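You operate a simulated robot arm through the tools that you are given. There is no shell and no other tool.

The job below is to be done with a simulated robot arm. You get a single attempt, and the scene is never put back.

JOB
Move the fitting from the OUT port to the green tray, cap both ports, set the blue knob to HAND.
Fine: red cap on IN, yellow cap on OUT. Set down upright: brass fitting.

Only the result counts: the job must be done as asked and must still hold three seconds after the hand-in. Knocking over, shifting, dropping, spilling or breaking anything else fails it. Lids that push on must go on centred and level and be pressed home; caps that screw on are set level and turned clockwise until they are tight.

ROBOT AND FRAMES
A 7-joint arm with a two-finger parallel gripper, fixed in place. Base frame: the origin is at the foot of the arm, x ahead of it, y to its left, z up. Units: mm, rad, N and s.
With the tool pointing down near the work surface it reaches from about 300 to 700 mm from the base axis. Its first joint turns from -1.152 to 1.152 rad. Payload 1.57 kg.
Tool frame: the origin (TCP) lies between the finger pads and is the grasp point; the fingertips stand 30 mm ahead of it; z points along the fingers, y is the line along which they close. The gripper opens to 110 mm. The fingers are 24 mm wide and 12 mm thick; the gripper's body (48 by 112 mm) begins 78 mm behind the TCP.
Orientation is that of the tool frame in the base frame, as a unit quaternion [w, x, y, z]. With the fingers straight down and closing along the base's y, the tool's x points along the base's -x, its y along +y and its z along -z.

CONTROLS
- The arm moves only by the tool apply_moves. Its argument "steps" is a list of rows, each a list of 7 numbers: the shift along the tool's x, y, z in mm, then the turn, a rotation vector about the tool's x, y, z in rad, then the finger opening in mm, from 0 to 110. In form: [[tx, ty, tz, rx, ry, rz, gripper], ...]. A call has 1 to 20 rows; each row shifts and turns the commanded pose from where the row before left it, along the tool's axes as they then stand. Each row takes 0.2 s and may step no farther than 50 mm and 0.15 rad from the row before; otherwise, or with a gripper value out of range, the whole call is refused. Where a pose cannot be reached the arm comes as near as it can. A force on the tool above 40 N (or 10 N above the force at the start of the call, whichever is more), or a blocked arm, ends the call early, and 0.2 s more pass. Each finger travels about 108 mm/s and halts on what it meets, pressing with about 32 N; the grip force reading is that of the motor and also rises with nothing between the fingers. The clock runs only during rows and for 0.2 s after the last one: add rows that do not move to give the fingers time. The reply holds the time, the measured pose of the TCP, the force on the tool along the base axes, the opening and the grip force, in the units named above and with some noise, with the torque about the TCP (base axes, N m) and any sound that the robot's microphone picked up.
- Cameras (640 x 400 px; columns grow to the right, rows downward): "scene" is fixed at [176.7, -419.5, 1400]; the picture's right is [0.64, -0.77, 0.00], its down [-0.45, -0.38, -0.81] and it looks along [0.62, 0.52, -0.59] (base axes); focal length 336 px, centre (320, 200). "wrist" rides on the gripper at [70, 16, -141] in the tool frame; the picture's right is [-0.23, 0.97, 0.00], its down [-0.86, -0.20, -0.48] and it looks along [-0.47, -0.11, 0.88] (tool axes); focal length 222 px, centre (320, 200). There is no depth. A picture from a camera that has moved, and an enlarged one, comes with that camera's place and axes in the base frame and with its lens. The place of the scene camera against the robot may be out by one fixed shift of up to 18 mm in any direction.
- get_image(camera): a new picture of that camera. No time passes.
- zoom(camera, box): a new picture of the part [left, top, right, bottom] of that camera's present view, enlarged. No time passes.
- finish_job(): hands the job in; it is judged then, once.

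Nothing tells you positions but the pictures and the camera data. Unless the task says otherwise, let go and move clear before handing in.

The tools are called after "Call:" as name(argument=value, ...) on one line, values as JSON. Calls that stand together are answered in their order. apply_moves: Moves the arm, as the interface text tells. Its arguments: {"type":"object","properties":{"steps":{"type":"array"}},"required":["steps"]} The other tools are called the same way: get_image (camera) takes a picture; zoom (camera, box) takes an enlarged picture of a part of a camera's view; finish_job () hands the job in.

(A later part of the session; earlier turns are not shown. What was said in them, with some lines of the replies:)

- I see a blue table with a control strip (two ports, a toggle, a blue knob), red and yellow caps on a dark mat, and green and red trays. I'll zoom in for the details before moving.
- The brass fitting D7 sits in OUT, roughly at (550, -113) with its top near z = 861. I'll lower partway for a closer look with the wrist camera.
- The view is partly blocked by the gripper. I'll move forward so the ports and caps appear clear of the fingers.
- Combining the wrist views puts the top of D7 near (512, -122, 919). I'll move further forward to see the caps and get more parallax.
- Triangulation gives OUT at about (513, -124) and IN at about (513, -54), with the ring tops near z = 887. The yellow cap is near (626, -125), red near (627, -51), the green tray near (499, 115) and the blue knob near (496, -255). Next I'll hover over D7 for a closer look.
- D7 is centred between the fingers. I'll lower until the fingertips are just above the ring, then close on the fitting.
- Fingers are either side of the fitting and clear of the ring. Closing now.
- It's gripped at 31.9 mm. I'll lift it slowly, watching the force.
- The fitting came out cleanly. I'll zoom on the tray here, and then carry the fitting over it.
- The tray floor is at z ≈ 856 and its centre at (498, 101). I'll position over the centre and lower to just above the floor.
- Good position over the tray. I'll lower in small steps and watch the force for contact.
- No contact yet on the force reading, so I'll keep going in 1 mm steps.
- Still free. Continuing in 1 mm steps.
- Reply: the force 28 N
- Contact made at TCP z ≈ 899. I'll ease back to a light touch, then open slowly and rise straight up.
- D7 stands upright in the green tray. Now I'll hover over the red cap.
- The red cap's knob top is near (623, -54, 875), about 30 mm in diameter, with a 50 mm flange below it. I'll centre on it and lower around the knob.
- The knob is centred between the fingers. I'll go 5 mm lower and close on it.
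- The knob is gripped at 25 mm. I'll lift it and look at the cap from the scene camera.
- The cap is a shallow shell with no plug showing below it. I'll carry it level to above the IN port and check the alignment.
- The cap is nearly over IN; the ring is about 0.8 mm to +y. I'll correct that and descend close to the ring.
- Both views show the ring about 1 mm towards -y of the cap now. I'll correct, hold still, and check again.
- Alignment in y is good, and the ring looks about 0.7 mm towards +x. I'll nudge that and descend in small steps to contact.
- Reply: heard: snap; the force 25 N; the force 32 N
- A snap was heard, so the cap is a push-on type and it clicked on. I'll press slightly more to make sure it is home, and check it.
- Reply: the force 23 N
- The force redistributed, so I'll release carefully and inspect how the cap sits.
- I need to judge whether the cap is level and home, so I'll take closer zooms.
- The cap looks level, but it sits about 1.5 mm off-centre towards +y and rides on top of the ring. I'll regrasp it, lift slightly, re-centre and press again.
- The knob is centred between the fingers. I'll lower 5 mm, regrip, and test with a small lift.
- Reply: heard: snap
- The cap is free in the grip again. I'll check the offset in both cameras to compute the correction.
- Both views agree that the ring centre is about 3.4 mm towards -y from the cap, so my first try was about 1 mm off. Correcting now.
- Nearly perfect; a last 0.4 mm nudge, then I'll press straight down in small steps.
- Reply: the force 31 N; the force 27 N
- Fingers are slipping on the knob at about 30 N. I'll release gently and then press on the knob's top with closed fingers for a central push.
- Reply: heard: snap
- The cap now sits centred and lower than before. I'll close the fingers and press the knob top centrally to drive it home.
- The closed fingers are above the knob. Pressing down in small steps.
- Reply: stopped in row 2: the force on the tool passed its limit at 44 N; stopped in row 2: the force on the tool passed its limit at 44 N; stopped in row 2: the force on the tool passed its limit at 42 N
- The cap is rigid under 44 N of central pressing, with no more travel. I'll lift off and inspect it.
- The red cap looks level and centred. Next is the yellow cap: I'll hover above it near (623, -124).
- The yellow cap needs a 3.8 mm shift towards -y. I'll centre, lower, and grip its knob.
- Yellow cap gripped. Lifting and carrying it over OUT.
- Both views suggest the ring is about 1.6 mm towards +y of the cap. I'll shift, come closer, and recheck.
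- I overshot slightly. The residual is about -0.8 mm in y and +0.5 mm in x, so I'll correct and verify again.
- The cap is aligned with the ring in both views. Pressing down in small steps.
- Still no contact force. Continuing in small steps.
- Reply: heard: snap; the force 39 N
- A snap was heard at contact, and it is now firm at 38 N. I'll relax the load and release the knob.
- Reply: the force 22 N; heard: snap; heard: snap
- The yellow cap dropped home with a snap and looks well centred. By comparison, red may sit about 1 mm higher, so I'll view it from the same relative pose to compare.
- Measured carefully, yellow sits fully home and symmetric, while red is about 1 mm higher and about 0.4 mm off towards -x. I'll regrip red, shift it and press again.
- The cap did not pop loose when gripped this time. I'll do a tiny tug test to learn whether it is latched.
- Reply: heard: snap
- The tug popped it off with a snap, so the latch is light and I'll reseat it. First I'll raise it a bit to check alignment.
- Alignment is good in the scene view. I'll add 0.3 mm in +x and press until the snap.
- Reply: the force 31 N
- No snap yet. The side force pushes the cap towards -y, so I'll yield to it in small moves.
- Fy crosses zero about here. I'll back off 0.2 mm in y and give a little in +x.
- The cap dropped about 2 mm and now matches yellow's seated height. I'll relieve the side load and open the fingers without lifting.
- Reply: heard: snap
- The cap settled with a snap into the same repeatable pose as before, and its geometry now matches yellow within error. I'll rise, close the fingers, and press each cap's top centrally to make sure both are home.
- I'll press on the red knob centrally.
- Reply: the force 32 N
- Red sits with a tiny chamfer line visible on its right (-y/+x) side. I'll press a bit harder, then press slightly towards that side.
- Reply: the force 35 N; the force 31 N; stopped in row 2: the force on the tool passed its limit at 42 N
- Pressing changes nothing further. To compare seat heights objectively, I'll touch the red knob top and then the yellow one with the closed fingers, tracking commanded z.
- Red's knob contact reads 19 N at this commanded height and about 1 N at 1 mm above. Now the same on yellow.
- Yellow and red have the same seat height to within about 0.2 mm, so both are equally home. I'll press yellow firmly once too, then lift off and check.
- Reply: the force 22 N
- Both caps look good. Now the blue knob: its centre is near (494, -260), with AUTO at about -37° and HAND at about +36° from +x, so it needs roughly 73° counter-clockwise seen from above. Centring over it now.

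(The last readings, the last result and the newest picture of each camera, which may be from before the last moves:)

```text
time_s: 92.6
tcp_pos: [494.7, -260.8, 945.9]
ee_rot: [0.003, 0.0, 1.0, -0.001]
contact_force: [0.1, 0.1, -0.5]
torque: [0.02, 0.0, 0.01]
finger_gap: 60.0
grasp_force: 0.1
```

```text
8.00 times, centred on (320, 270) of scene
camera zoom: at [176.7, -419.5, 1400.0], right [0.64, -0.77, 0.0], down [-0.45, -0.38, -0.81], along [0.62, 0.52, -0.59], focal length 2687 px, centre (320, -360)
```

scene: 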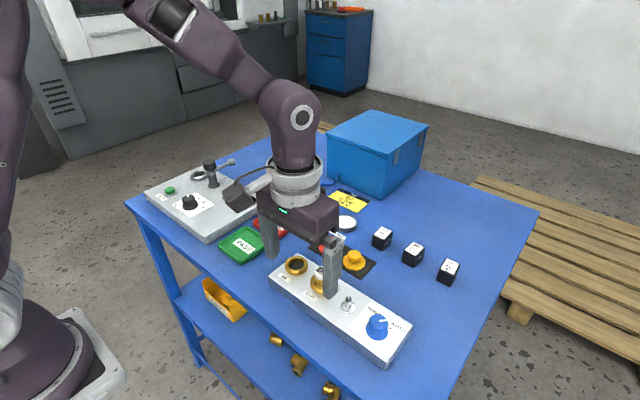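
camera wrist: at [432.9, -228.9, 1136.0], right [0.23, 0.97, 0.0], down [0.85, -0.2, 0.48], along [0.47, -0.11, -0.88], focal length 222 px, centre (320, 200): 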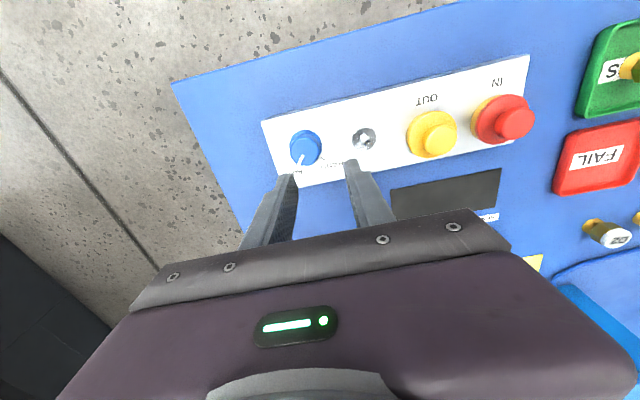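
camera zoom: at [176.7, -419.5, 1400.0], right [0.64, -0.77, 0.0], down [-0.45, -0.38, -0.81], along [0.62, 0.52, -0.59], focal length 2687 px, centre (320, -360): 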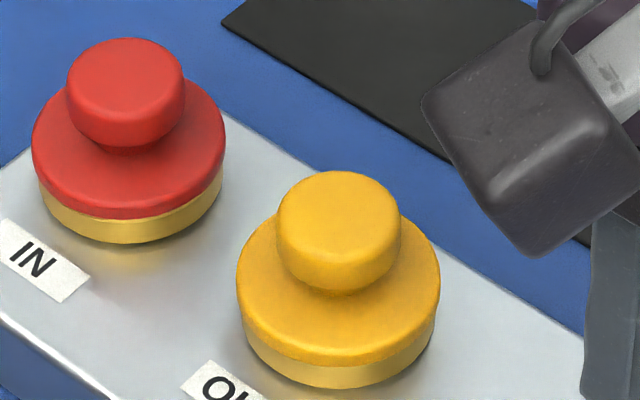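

The knob is centred between the fingers. Lowering to grip it.

Call:
apply_moves(steps=[[0, 0, 10, 0, 0, 0, 60], [0, 0, 10, 0, 0, 0, 60], [0, 0, 5, 0, 0, 0, 60], [0, 0, 0, 0, 0, 0, 60]])

Call:
zoom(camera="scene", box=[340, 285, 420, 350])

Call:
zoom(camera="wrist", box=[220, 90, 420, 215])

```text
time_s: 93.6
tcp_pos: [495.8, -262.9, 919.9]
ee_rot: [0.003, -0.001, 1.0, -0.001]
contact_force: [-0.2, -1.1, 0.3]
torque: [-0.01, 0.04, 0.02]
finger_gap: 60.0
grasp_force: 0.0
```

```text
6.15 times, centred on (380, 318) of scene
camera zoom: at [176.7, -419.5, 1400.0], right [0.64, -0.77, 0.0], down [-0.45, -0.38, -0.81], along [0.62, 0.52, -0.59], focal length 2067 px, centre (-49, -523)
```

zoom: 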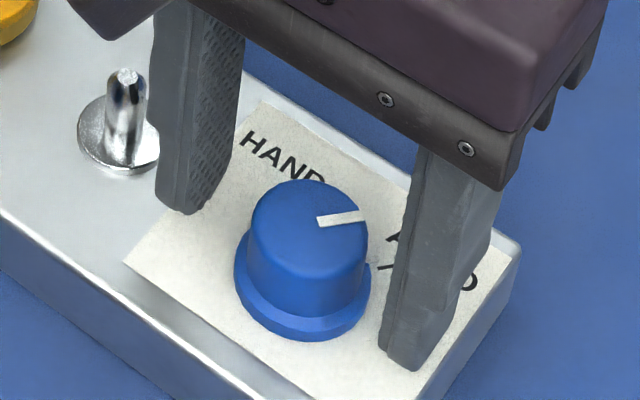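

```text
3.20 times, centred on (320, 152) of wrist
camera zoom: at [423.5, -244.4, 1061.9], right [0.23, 0.97, 0.0], down [0.85, -0.2, 0.48], along [0.47, -0.11, -0.88], focal length 711 px, centre (320, 352)
```

zoom: 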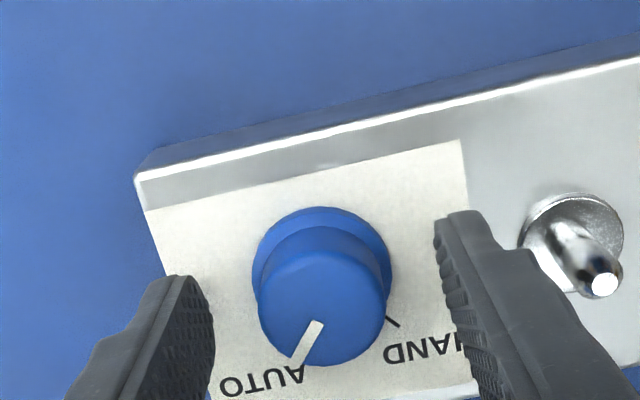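

I estimate the knob axis is about 1.4 mm further in +x, so I'll adjust for that and close on the knob.

Call:
apply_moves(steps=[[-1.4, 0, 0, 0, 0, 0, 60], [0, 0, 0, 0, 0, 0, 45], [0, 0, 0, 0, 0, 0, 34], [0, 0, 0, 0, 0, 0, 20], [0, 0, 0, 0, 0, 0, 20]])

Call:
zoom(camera="wrist", box=[220, 90, 420, 215])

```text
time_s: 94.8
tcp_pos: [495.4, -261.5, 920.5]
ee_rot: [0.003, 0.0, 1.0, -0.001]
contact_force: [0.0, -5.0, -3.8]
torque: [-0.1, -0.12, 0.01]
finger_gap: 31.2
grasp_force: 39.8
```

```text
3.20 times, centred on (320, 152) of wrist
camera zoom: at [424.9, -244.5, 1062.2], right [0.23, 0.97, 0.0], down [0.85, -0.2, 0.48], along [0.47, -0.11, -0.88], focal length 711 px, centre (320, 352)
```

zoom: 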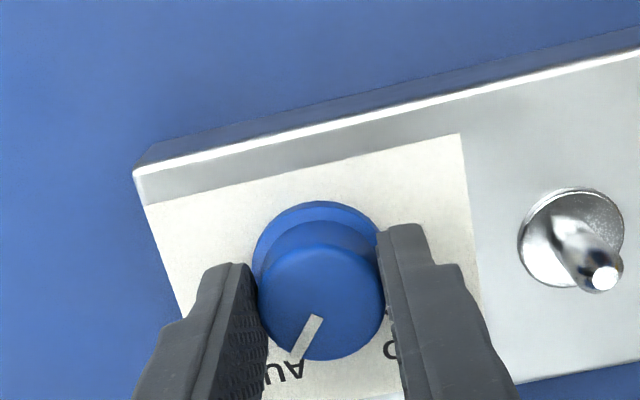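

Gripped at 31 mm. I'll turn counter-clockwise (negative about tool z) in small steps and watch the forces.

Call:
apply_moves(steps=[[0, -0.2, 0, 0, 0, -0.1, 20], [0, 0, 0, 0, 0, -0.1, 20], [0, 0, 0, 0, 0, 0, 20]])

Call:
zoom(camera="scene", box=[340, 285, 420, 350])

```text
time_s: 95.6
tcp_pos: [497.3, -262.9, 919.3]
ee_rot: [0.002, -0.101, 0.995, -0.001]
contact_force: [-4.3, -7.3, 1.7]
torque: [0.05, -0.26, -0.01]
finger_gap: 31.3
grasp_force: 39.8
```

```text
6.15 times, centred on (380, 318) of scene
camera zoom: at [176.5, -419.7, 1400.0], right [0.64, -0.77, 0.0], down [-0.45, -0.38, -0.81], along [0.62, 0.52, -0.59], focal length 2067 px, centre (-49, -523)
```

zoom: 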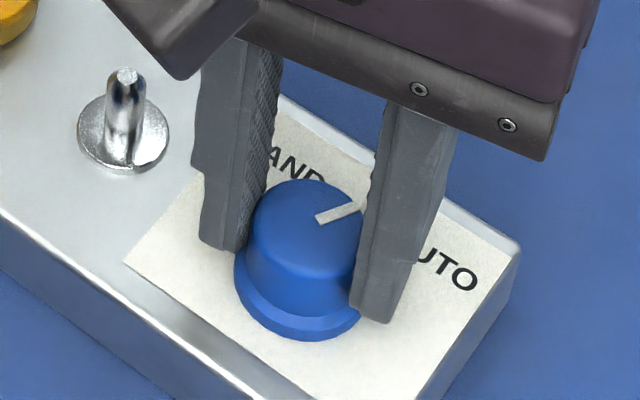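

The pointer is following in the right direction. I'll continue turning.

Call:
apply_moves(steps=[[0, -0.2, 0, 0, 0, -0.1, 20], [0, 0, 0, 0, 0, -0.1, 20], [0, 0, 0, 0, 0, -0.1, 20], [0, 0, 0, 0, 0, -0.1, 20], [0, 0, 0, 0, 0, 0, 20]])

Call:
zoom(camera="scene", box=[340, 285, 420, 350])

```text
time_s: 96.8
tcp_pos: [496.7, -262.1, 918.3]
ee_rot: [0.002, -0.296, 0.955, -0.002]
contact_force: [-6.3, -15.4, -5.6]
torque: [-0.09, 0.07, 0.02]
finger_gap: 31.4
grasp_force: 40.0
```

```text
6.15 times, centred on (380, 318) of scene
camera zoom: at [176.6, -419.9, 1399.9], right [0.64, -0.77, 0.0], down [-0.45, -0.38, -0.81], along [0.62, 0.52, -0.59], focal length 2067 px, centre (-49, -523)
```

zoom: 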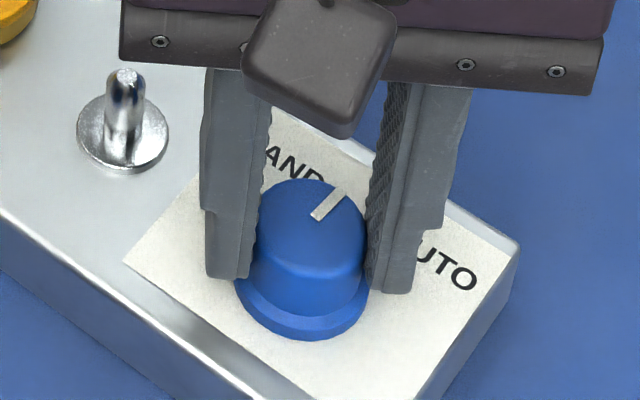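

Call:
apply_moves(steps=[[0.5, -0.38, 0, 0, 0, 0, 20], [0, 0, 0, 0, 0, -0.1, 20], [0, 0, 0, 0, 0, -0.1, 20], [0, 0, 0, 0, 0, -0.1, 20], [0, 0, 0, 0, 0, -0.1, 20], [0, 0, 0, 0, 0, 0, 20]])

Call:
zoom(camera="scene", box=[340, 285, 420, 350])

Call:
zoom(camera="wrist", box=[220, 90, 420, 215])

```text
time_s: 98.2
tcp_pos: [497.4, -263.6, 919.7]
ee_rot: [0.002, -0.48, 0.877, -0.004]
contact_force: [6.7, -24.6, -9.6]
torque: [0.08, -0.2, 0.0]
finger_gap: 30.9
grasp_force: 39.8
```

```text
6.15 times, centred on (380, 318) of scene
camera zoom: at [177.0, -420.2, 1399.8], right [0.64, -0.77, 0.0], down [-0.45, -0.38, -0.81], along [0.62, 0.52, -0.59], focal length 2067 px, centre (-49, -523)
```

zoom: 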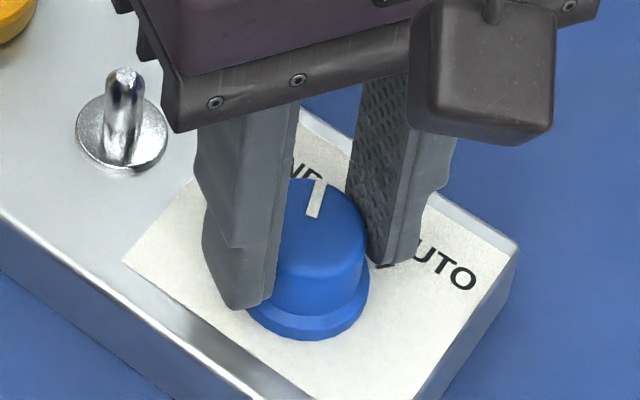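

```text
3.20 times, centred on (320, 152) of wrist
camera zoom: at [443.9, -312.0, 1062.3], right [-0.7, 0.72, -0.01], down [0.63, 0.61, 0.48], along [0.35, 0.33, -0.88], focal length 711 px, centre (320, 352)
```

zoom: 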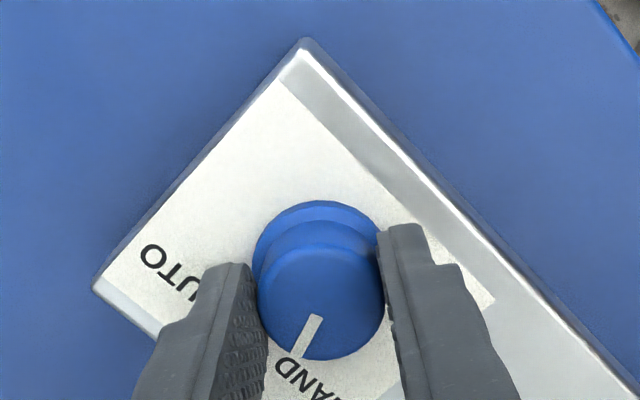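

There's a side force in -y, so I'll yield to it and turn further.

Call:
apply_moves(steps=[[0.57, -0.6, 0, 0, 0, 0, 20], [0, 0, 0, 0, 0, -0.1, 20], [0, 0, 0, 0, 0, -0.1, 20], [0, 0, 0, 0, 0, 0, 20]])

Call:
zoom(camera="scene", box=[340, 285, 420, 350])

Call:
zoom(camera="wrist", box=[220, 90, 420, 215])

```text
time_s: 99.2
tcp_pos: [497.7, -264.0, 919.6]
ee_rot: [0.002, -0.565, 0.825, -0.003]
contact_force: [7.4, -19.0, 0.8]
torque: [0.22, 0.12, -0.02]
finger_gap: 31.3
grasp_force: 39.9
```

```text
6.15 times, centred on (380, 318) of scene
camera zoom: at [176.9, -420.0, 1399.8], right [0.64, -0.77, 0.0], down [-0.45, -0.38, -0.81], along [0.62, 0.52, -0.59], focal length 2067 px, centre (-49, -523)
```

zoom: 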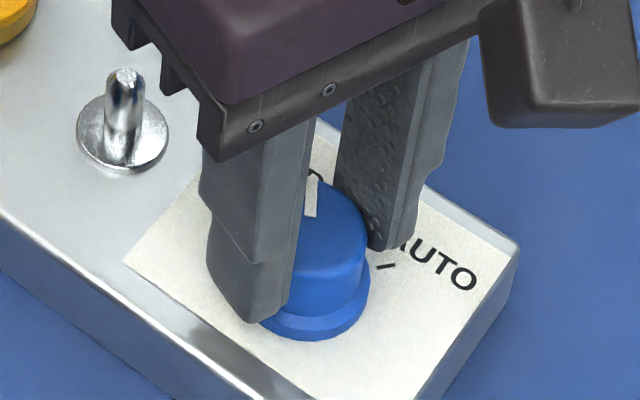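

```text
3.20 times, centred on (320, 152) of wrist
camera zoom: at [455.2, -321.4, 1062.5], right [-0.83, 0.56, -0.01], down [0.49, 0.73, 0.48], along [0.27, 0.39, -0.88], focal length 711 px, centre (320, 352)
```

zoom: 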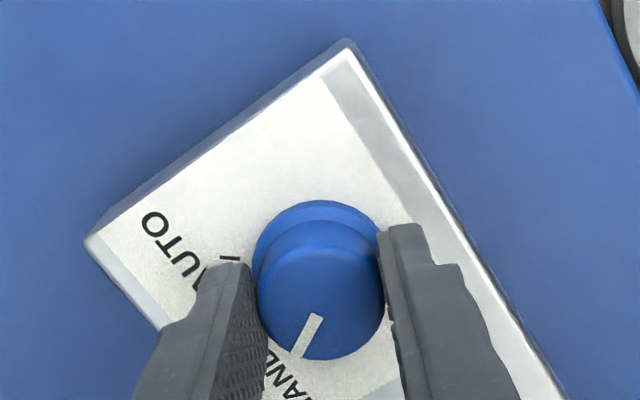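

I've turned 69° so far, and the tick geometry suggests about 76 to 80° total. I'll go a bit further and relieve the side force.

Call:
apply_moves(steps=[[0.58, -0.44, 0, 0, 0, 0, 20], [0, 0, 0, 0, 0, -0.08, 20], [0, 0, 0, 0, 0, -0.07, 20], [0, 0, 0, 0, 0, 0, 20]])

Call:
apply_moves(steps=[[0, 0, 0, 0, 0, 0, 33], [0, 0, 0, 0, 0, 0, 40], [0, 0, 0, 0, 0, 0, 60], [0, 0, -15, 0, 0, 0, 60], [0, 0, -25, 0, 0, 0, 60], [0, 0, -25, 0, 0, 0, 60], [0, 0, 0, 0, 0, 0, 60]])

Call:
zoom(camera="scene", box=[340, 285, 420, 350])

Call:
zoom(camera="wrist", box=[220, 90, 420, 215])

```text
time_s: 100.2
tcp_pos: [497.4, -262.8, 920.5]
ee_rot: [0.002, -0.625, 0.78, -0.003]
contact_force: [15.1, -14.8, -2.8]
torque: [0.59, -0.37, 0.0]
finger_gap: 31.5
grasp_force: 39.6
```

```text
time_s: 101.8
tcp_pos: [496.3, -263.3, 986.1]
ee_rot: [0.001, -0.624, 0.781, -0.002]
contact_force: [0.3, 0.2, -0.7]
torque: [0.02, -0.01, -0.02]
finger_gap: 60.2
grasp_force: 0.0
```

```text
6.15 times, centred on (380, 318) of scene
camera zoom: at [176.7, -419.5, 1400.0], right [0.64, -0.77, 0.0], down [-0.45, -0.38, -0.81], along [0.62, 0.52, -0.59], focal length 2067 px, centre (-49, -523)
```

zoom: 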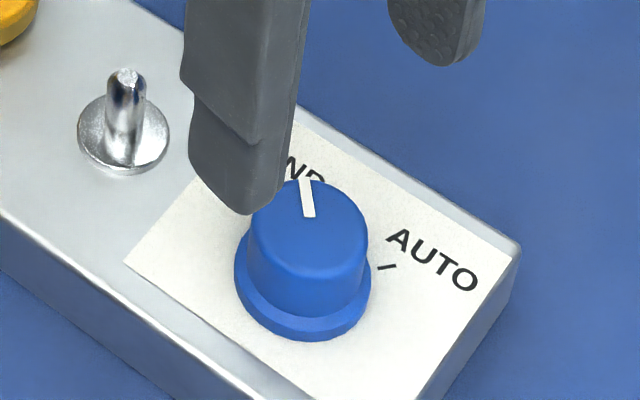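

```text
3.20 times, centred on (320, 152) of wrist
camera zoom: at [463.7, -326.9, 1128.8], right [-0.9, 0.44, -0.01], down [0.38, 0.79, 0.48], along [0.21, 0.43, -0.88], focal length 711 px, centre (320, 352)
```

zoom: 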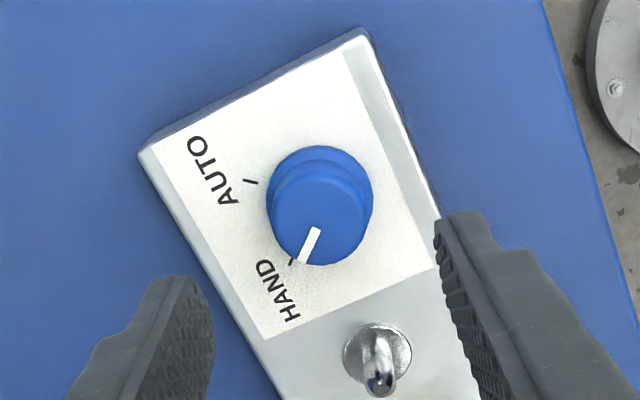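

The knob's pointer appears to line up with the HAND tick. I'll zoom in closely to verify.

Call:
zoom(camera="wrist", box=[285, 130, 345, 180])

Call:
zoom(camera="scene", box=[362, 300, 402, 333])

```text
8.00 times, centred on (315, 155) of wrist
camera zoom: at [463.7, -326.9, 1128.8], right [-0.9, 0.44, -0.01], down [0.38, 0.79, 0.48], along [0.21, 0.43, -0.88], focal length 1777 px, centre (360, 560)
```

zoom: 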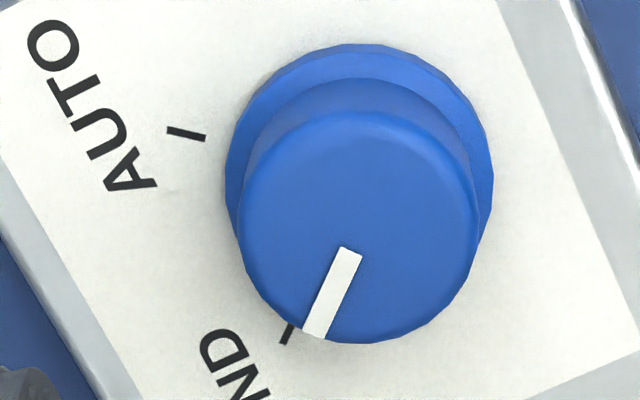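

```text
12.12 times, centred on (382, 316) of scene
camera zoom: at [176.7, -419.5, 1400.0], right [0.64, -0.77, 0.0], down [-0.45, -0.38, -0.81], along [0.62, 0.52, -0.59], focal length 4071 px, centre (-432, -1212)
```

zoom: 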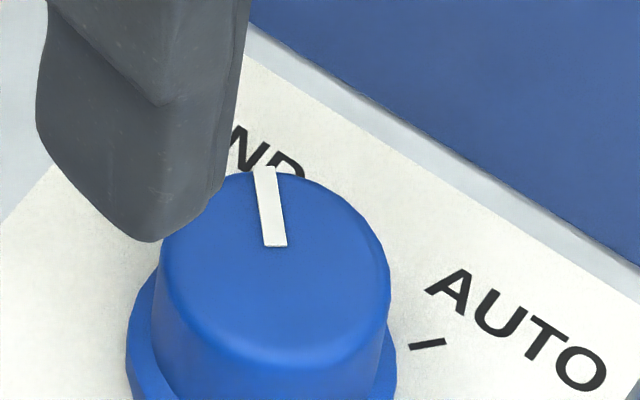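

The pointer lines up with HAND to within a degree or two. I'll retreat clear and do a final check of everything.

Call:
apply_moves(steps=[[0, 0, -40, 0, 0, 0, 60], [0, 0, -40, 0, 0, 0, 60], [0, 0, -30, 0, 0, 0.1, 60], [0, 0, 0, 0, 0, 0.1, 60], [0, 0, 0, 0, 0, 0.1, 60], [0, 0, 0, 0, 0, 0.1, 60], [0, 0, 0, 0, 0, 0.1, 60], [0, 0, 0, 0, 0, 0.1, 60], [0, 0, 0, 0, 0, 0.1, 60], [0, 0, 0, 0, 0, 0.1, 60], [0, 0, 0, 0, 0, 0.1, 60], [0, 0, 0, 0, 0, 0.1, 60], [0, 0, 0, 0, 0, 0.1, 60], [0, 0, 0, 0, 0, 0.1, 60], [0, 0, 0, 0, 0, 0.1, 60], [40, 0, 0, 0, 0, 0, 60], [0, 0, 0, 0, 0, 0, 60]])

Call:
get_image(camera="scene")

Call:
zoom(camera="scene", box=[290, 245, 350, 295])

Call:
zoom(camera="scene", box=[220, 200, 290, 260])

Call:
zoom(camera="scene", box=[340, 285, 420, 350])

Call:
get_image(camera="wrist")

```text
time_s: 105.4
tcp_pos: [456.0, -266.6, 1094.6]
ee_rot: [0.002, -0.024, 1.0, -0.001]
contact_force: [0.4, -0.3, -1.1]
torque: [0.01, -0.04, -0.02]
finger_gap: 60.1
grasp_force: 0.0
```

```text
taken
```

scene: 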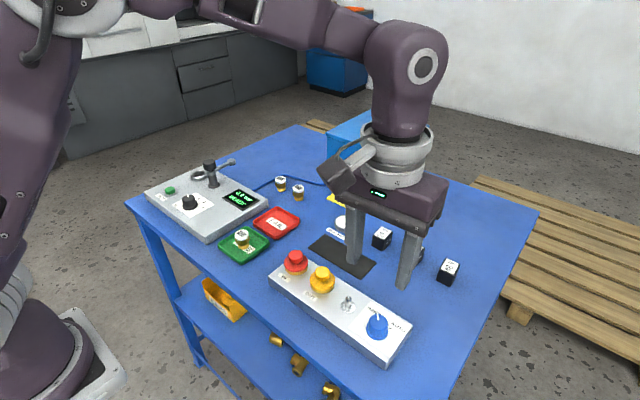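

```text
8.00 times, centred on (320, 270) of scene
camera zoom: at [176.7, -419.5, 1400.0], right [0.64, -0.77, 0.0], down [-0.45, -0.38, -0.81], along [0.62, 0.52, -0.59], focal length 2687 px, centre (320, -360)
```

zoom: 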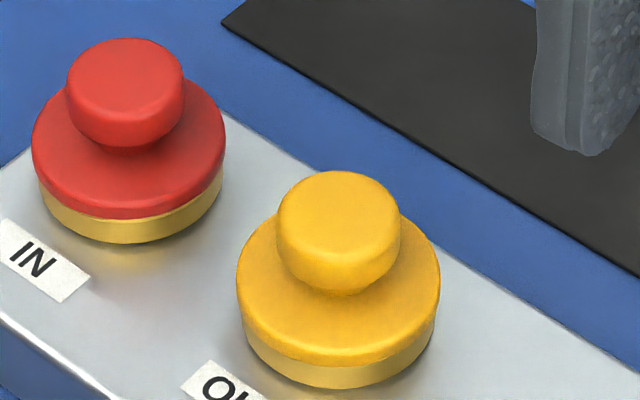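

```text
6.67 times, centred on (255, 230) of scene
camera zoom: at [176.7, -419.5, 1400.0], right [0.64, -0.77, 0.0], down [-0.45, -0.38, -0.81], along [0.62, 0.52, -0.59], focal length 2239 px, centre (753, 0)
```

zoom: 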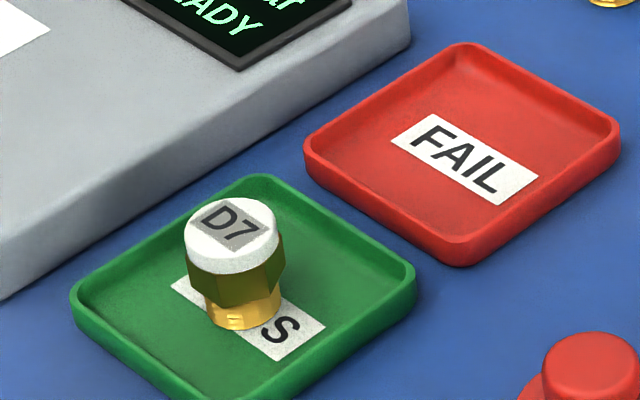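

```text
6.15 times, centred on (380, 318) of scene
camera zoom: at [176.7, -419.5, 1400.0], right [0.64, -0.77, 0.0], down [-0.45, -0.38, -0.81], along [0.62, 0.52, -0.59], focal length 2067 px, centre (-49, -523)
```

zoom: 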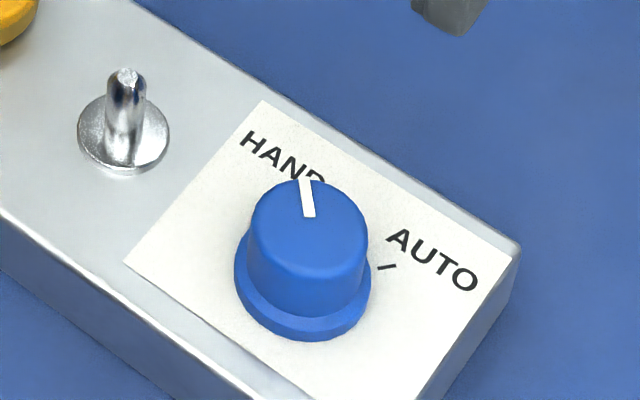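

```text
taken
camera wrist: at [384.3, -252.4, 1236.0], right [0.18, 0.98, 0.0], down [0.86, -0.16, 0.48], along [0.48, -0.09, -0.88], focal length 222 px, centre (320, 200)
```

wrist: 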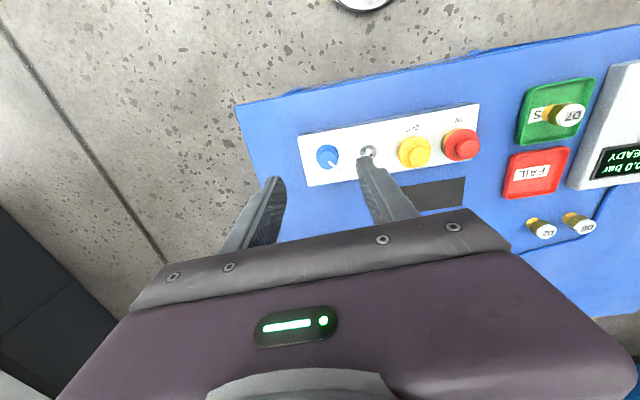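

Everything looks in place. One last close comparison of the two caps for level and seating before handing in.

Call:
zoom(camera="scene", box=[288, 246, 322, 274])

Call:
zoom(camera="scene", box=[305, 264, 339, 292])

Call:
zoom(camera="wrist", box=[385, 120, 490, 180])

```text
14.29 times, centred on (305, 260) of scene
camera zoom: at [176.7, -419.5, 1400.0], right [0.64, -0.77, 0.0], down [-0.45, -0.38, -0.81], along [0.62, 0.52, -0.59], focal length 4798 px, centre (534, -657)
```

zoom: 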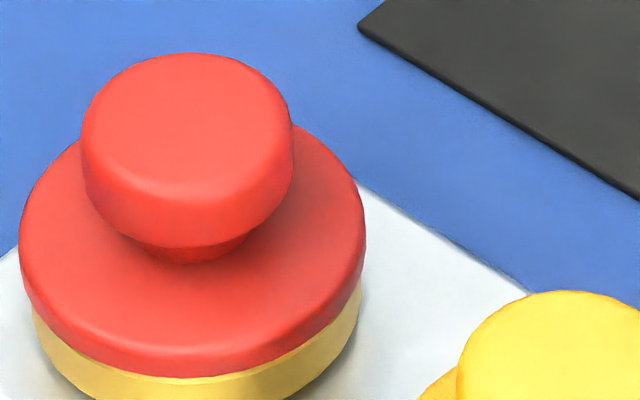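

```text
14.29 times, centred on (322, 278) of scene
camera zoom: at [176.7, -419.5, 1400.0], right [0.64, -0.77, 0.0], down [-0.45, -0.38, -0.81], along [0.62, 0.52, -0.59], focal length 4798 px, centre (291, -914)
```

zoom: 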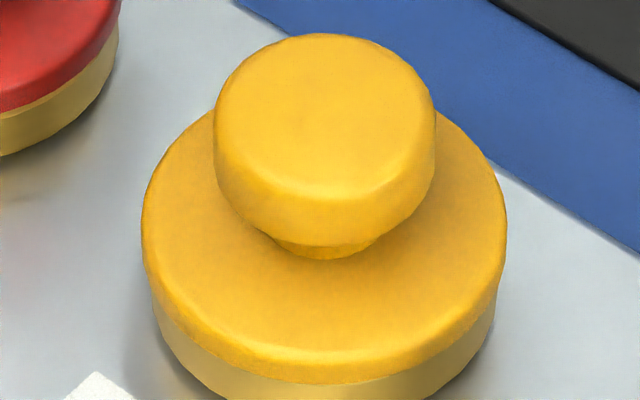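

```text
6.10 times, centred on (438, 150) of wrist
camera zoom: at [384.3, -252.4, 1236.0], right [0.18, 0.98, 0.0], down [0.86, -0.16, 0.48], along [0.48, -0.09, -0.88], focal length 1354 px, centre (-396, 505)
```

zoom: 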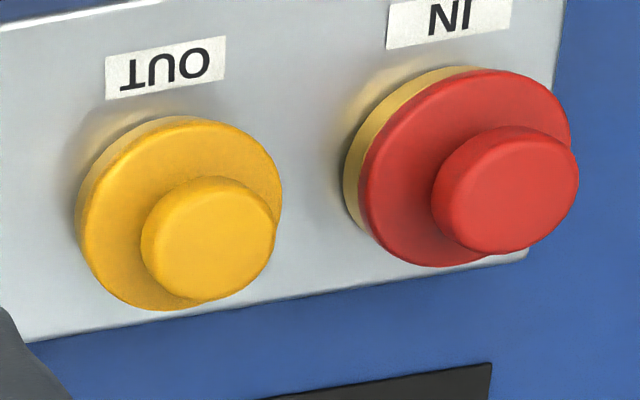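

Call:
finish_job()

```text
The job is handed in.
```

The job is handed in, and the tool returned no pass or fail.

- **Fitting:** brass fitting D7 is out of the OUT port and standing upright near the middle of the green tray.
- **Caps:** red is on IN and yellow is on OUT. They turned out to be push-on caps.
    - **Seating:** each snapped as I released it. When I pressed the knobs afterwards, neither moved or snapped again (red to about 42 N, yellow to about 22 N). Both sit at the same height to about 0.2 mm and look level and centred to within about half a millimetre.
    - **Least certain point:** the latch is light. Red went on off-centre at first, and a 0.5 mm tug later popped it off, so I reseated it.
- **Blue knob:** turned about 77° counter-clockwise. The pointer lines up with the HAND tick to within a degree or two.

In the final pictures nothing else looked moved, and the arm was clear of the table items.
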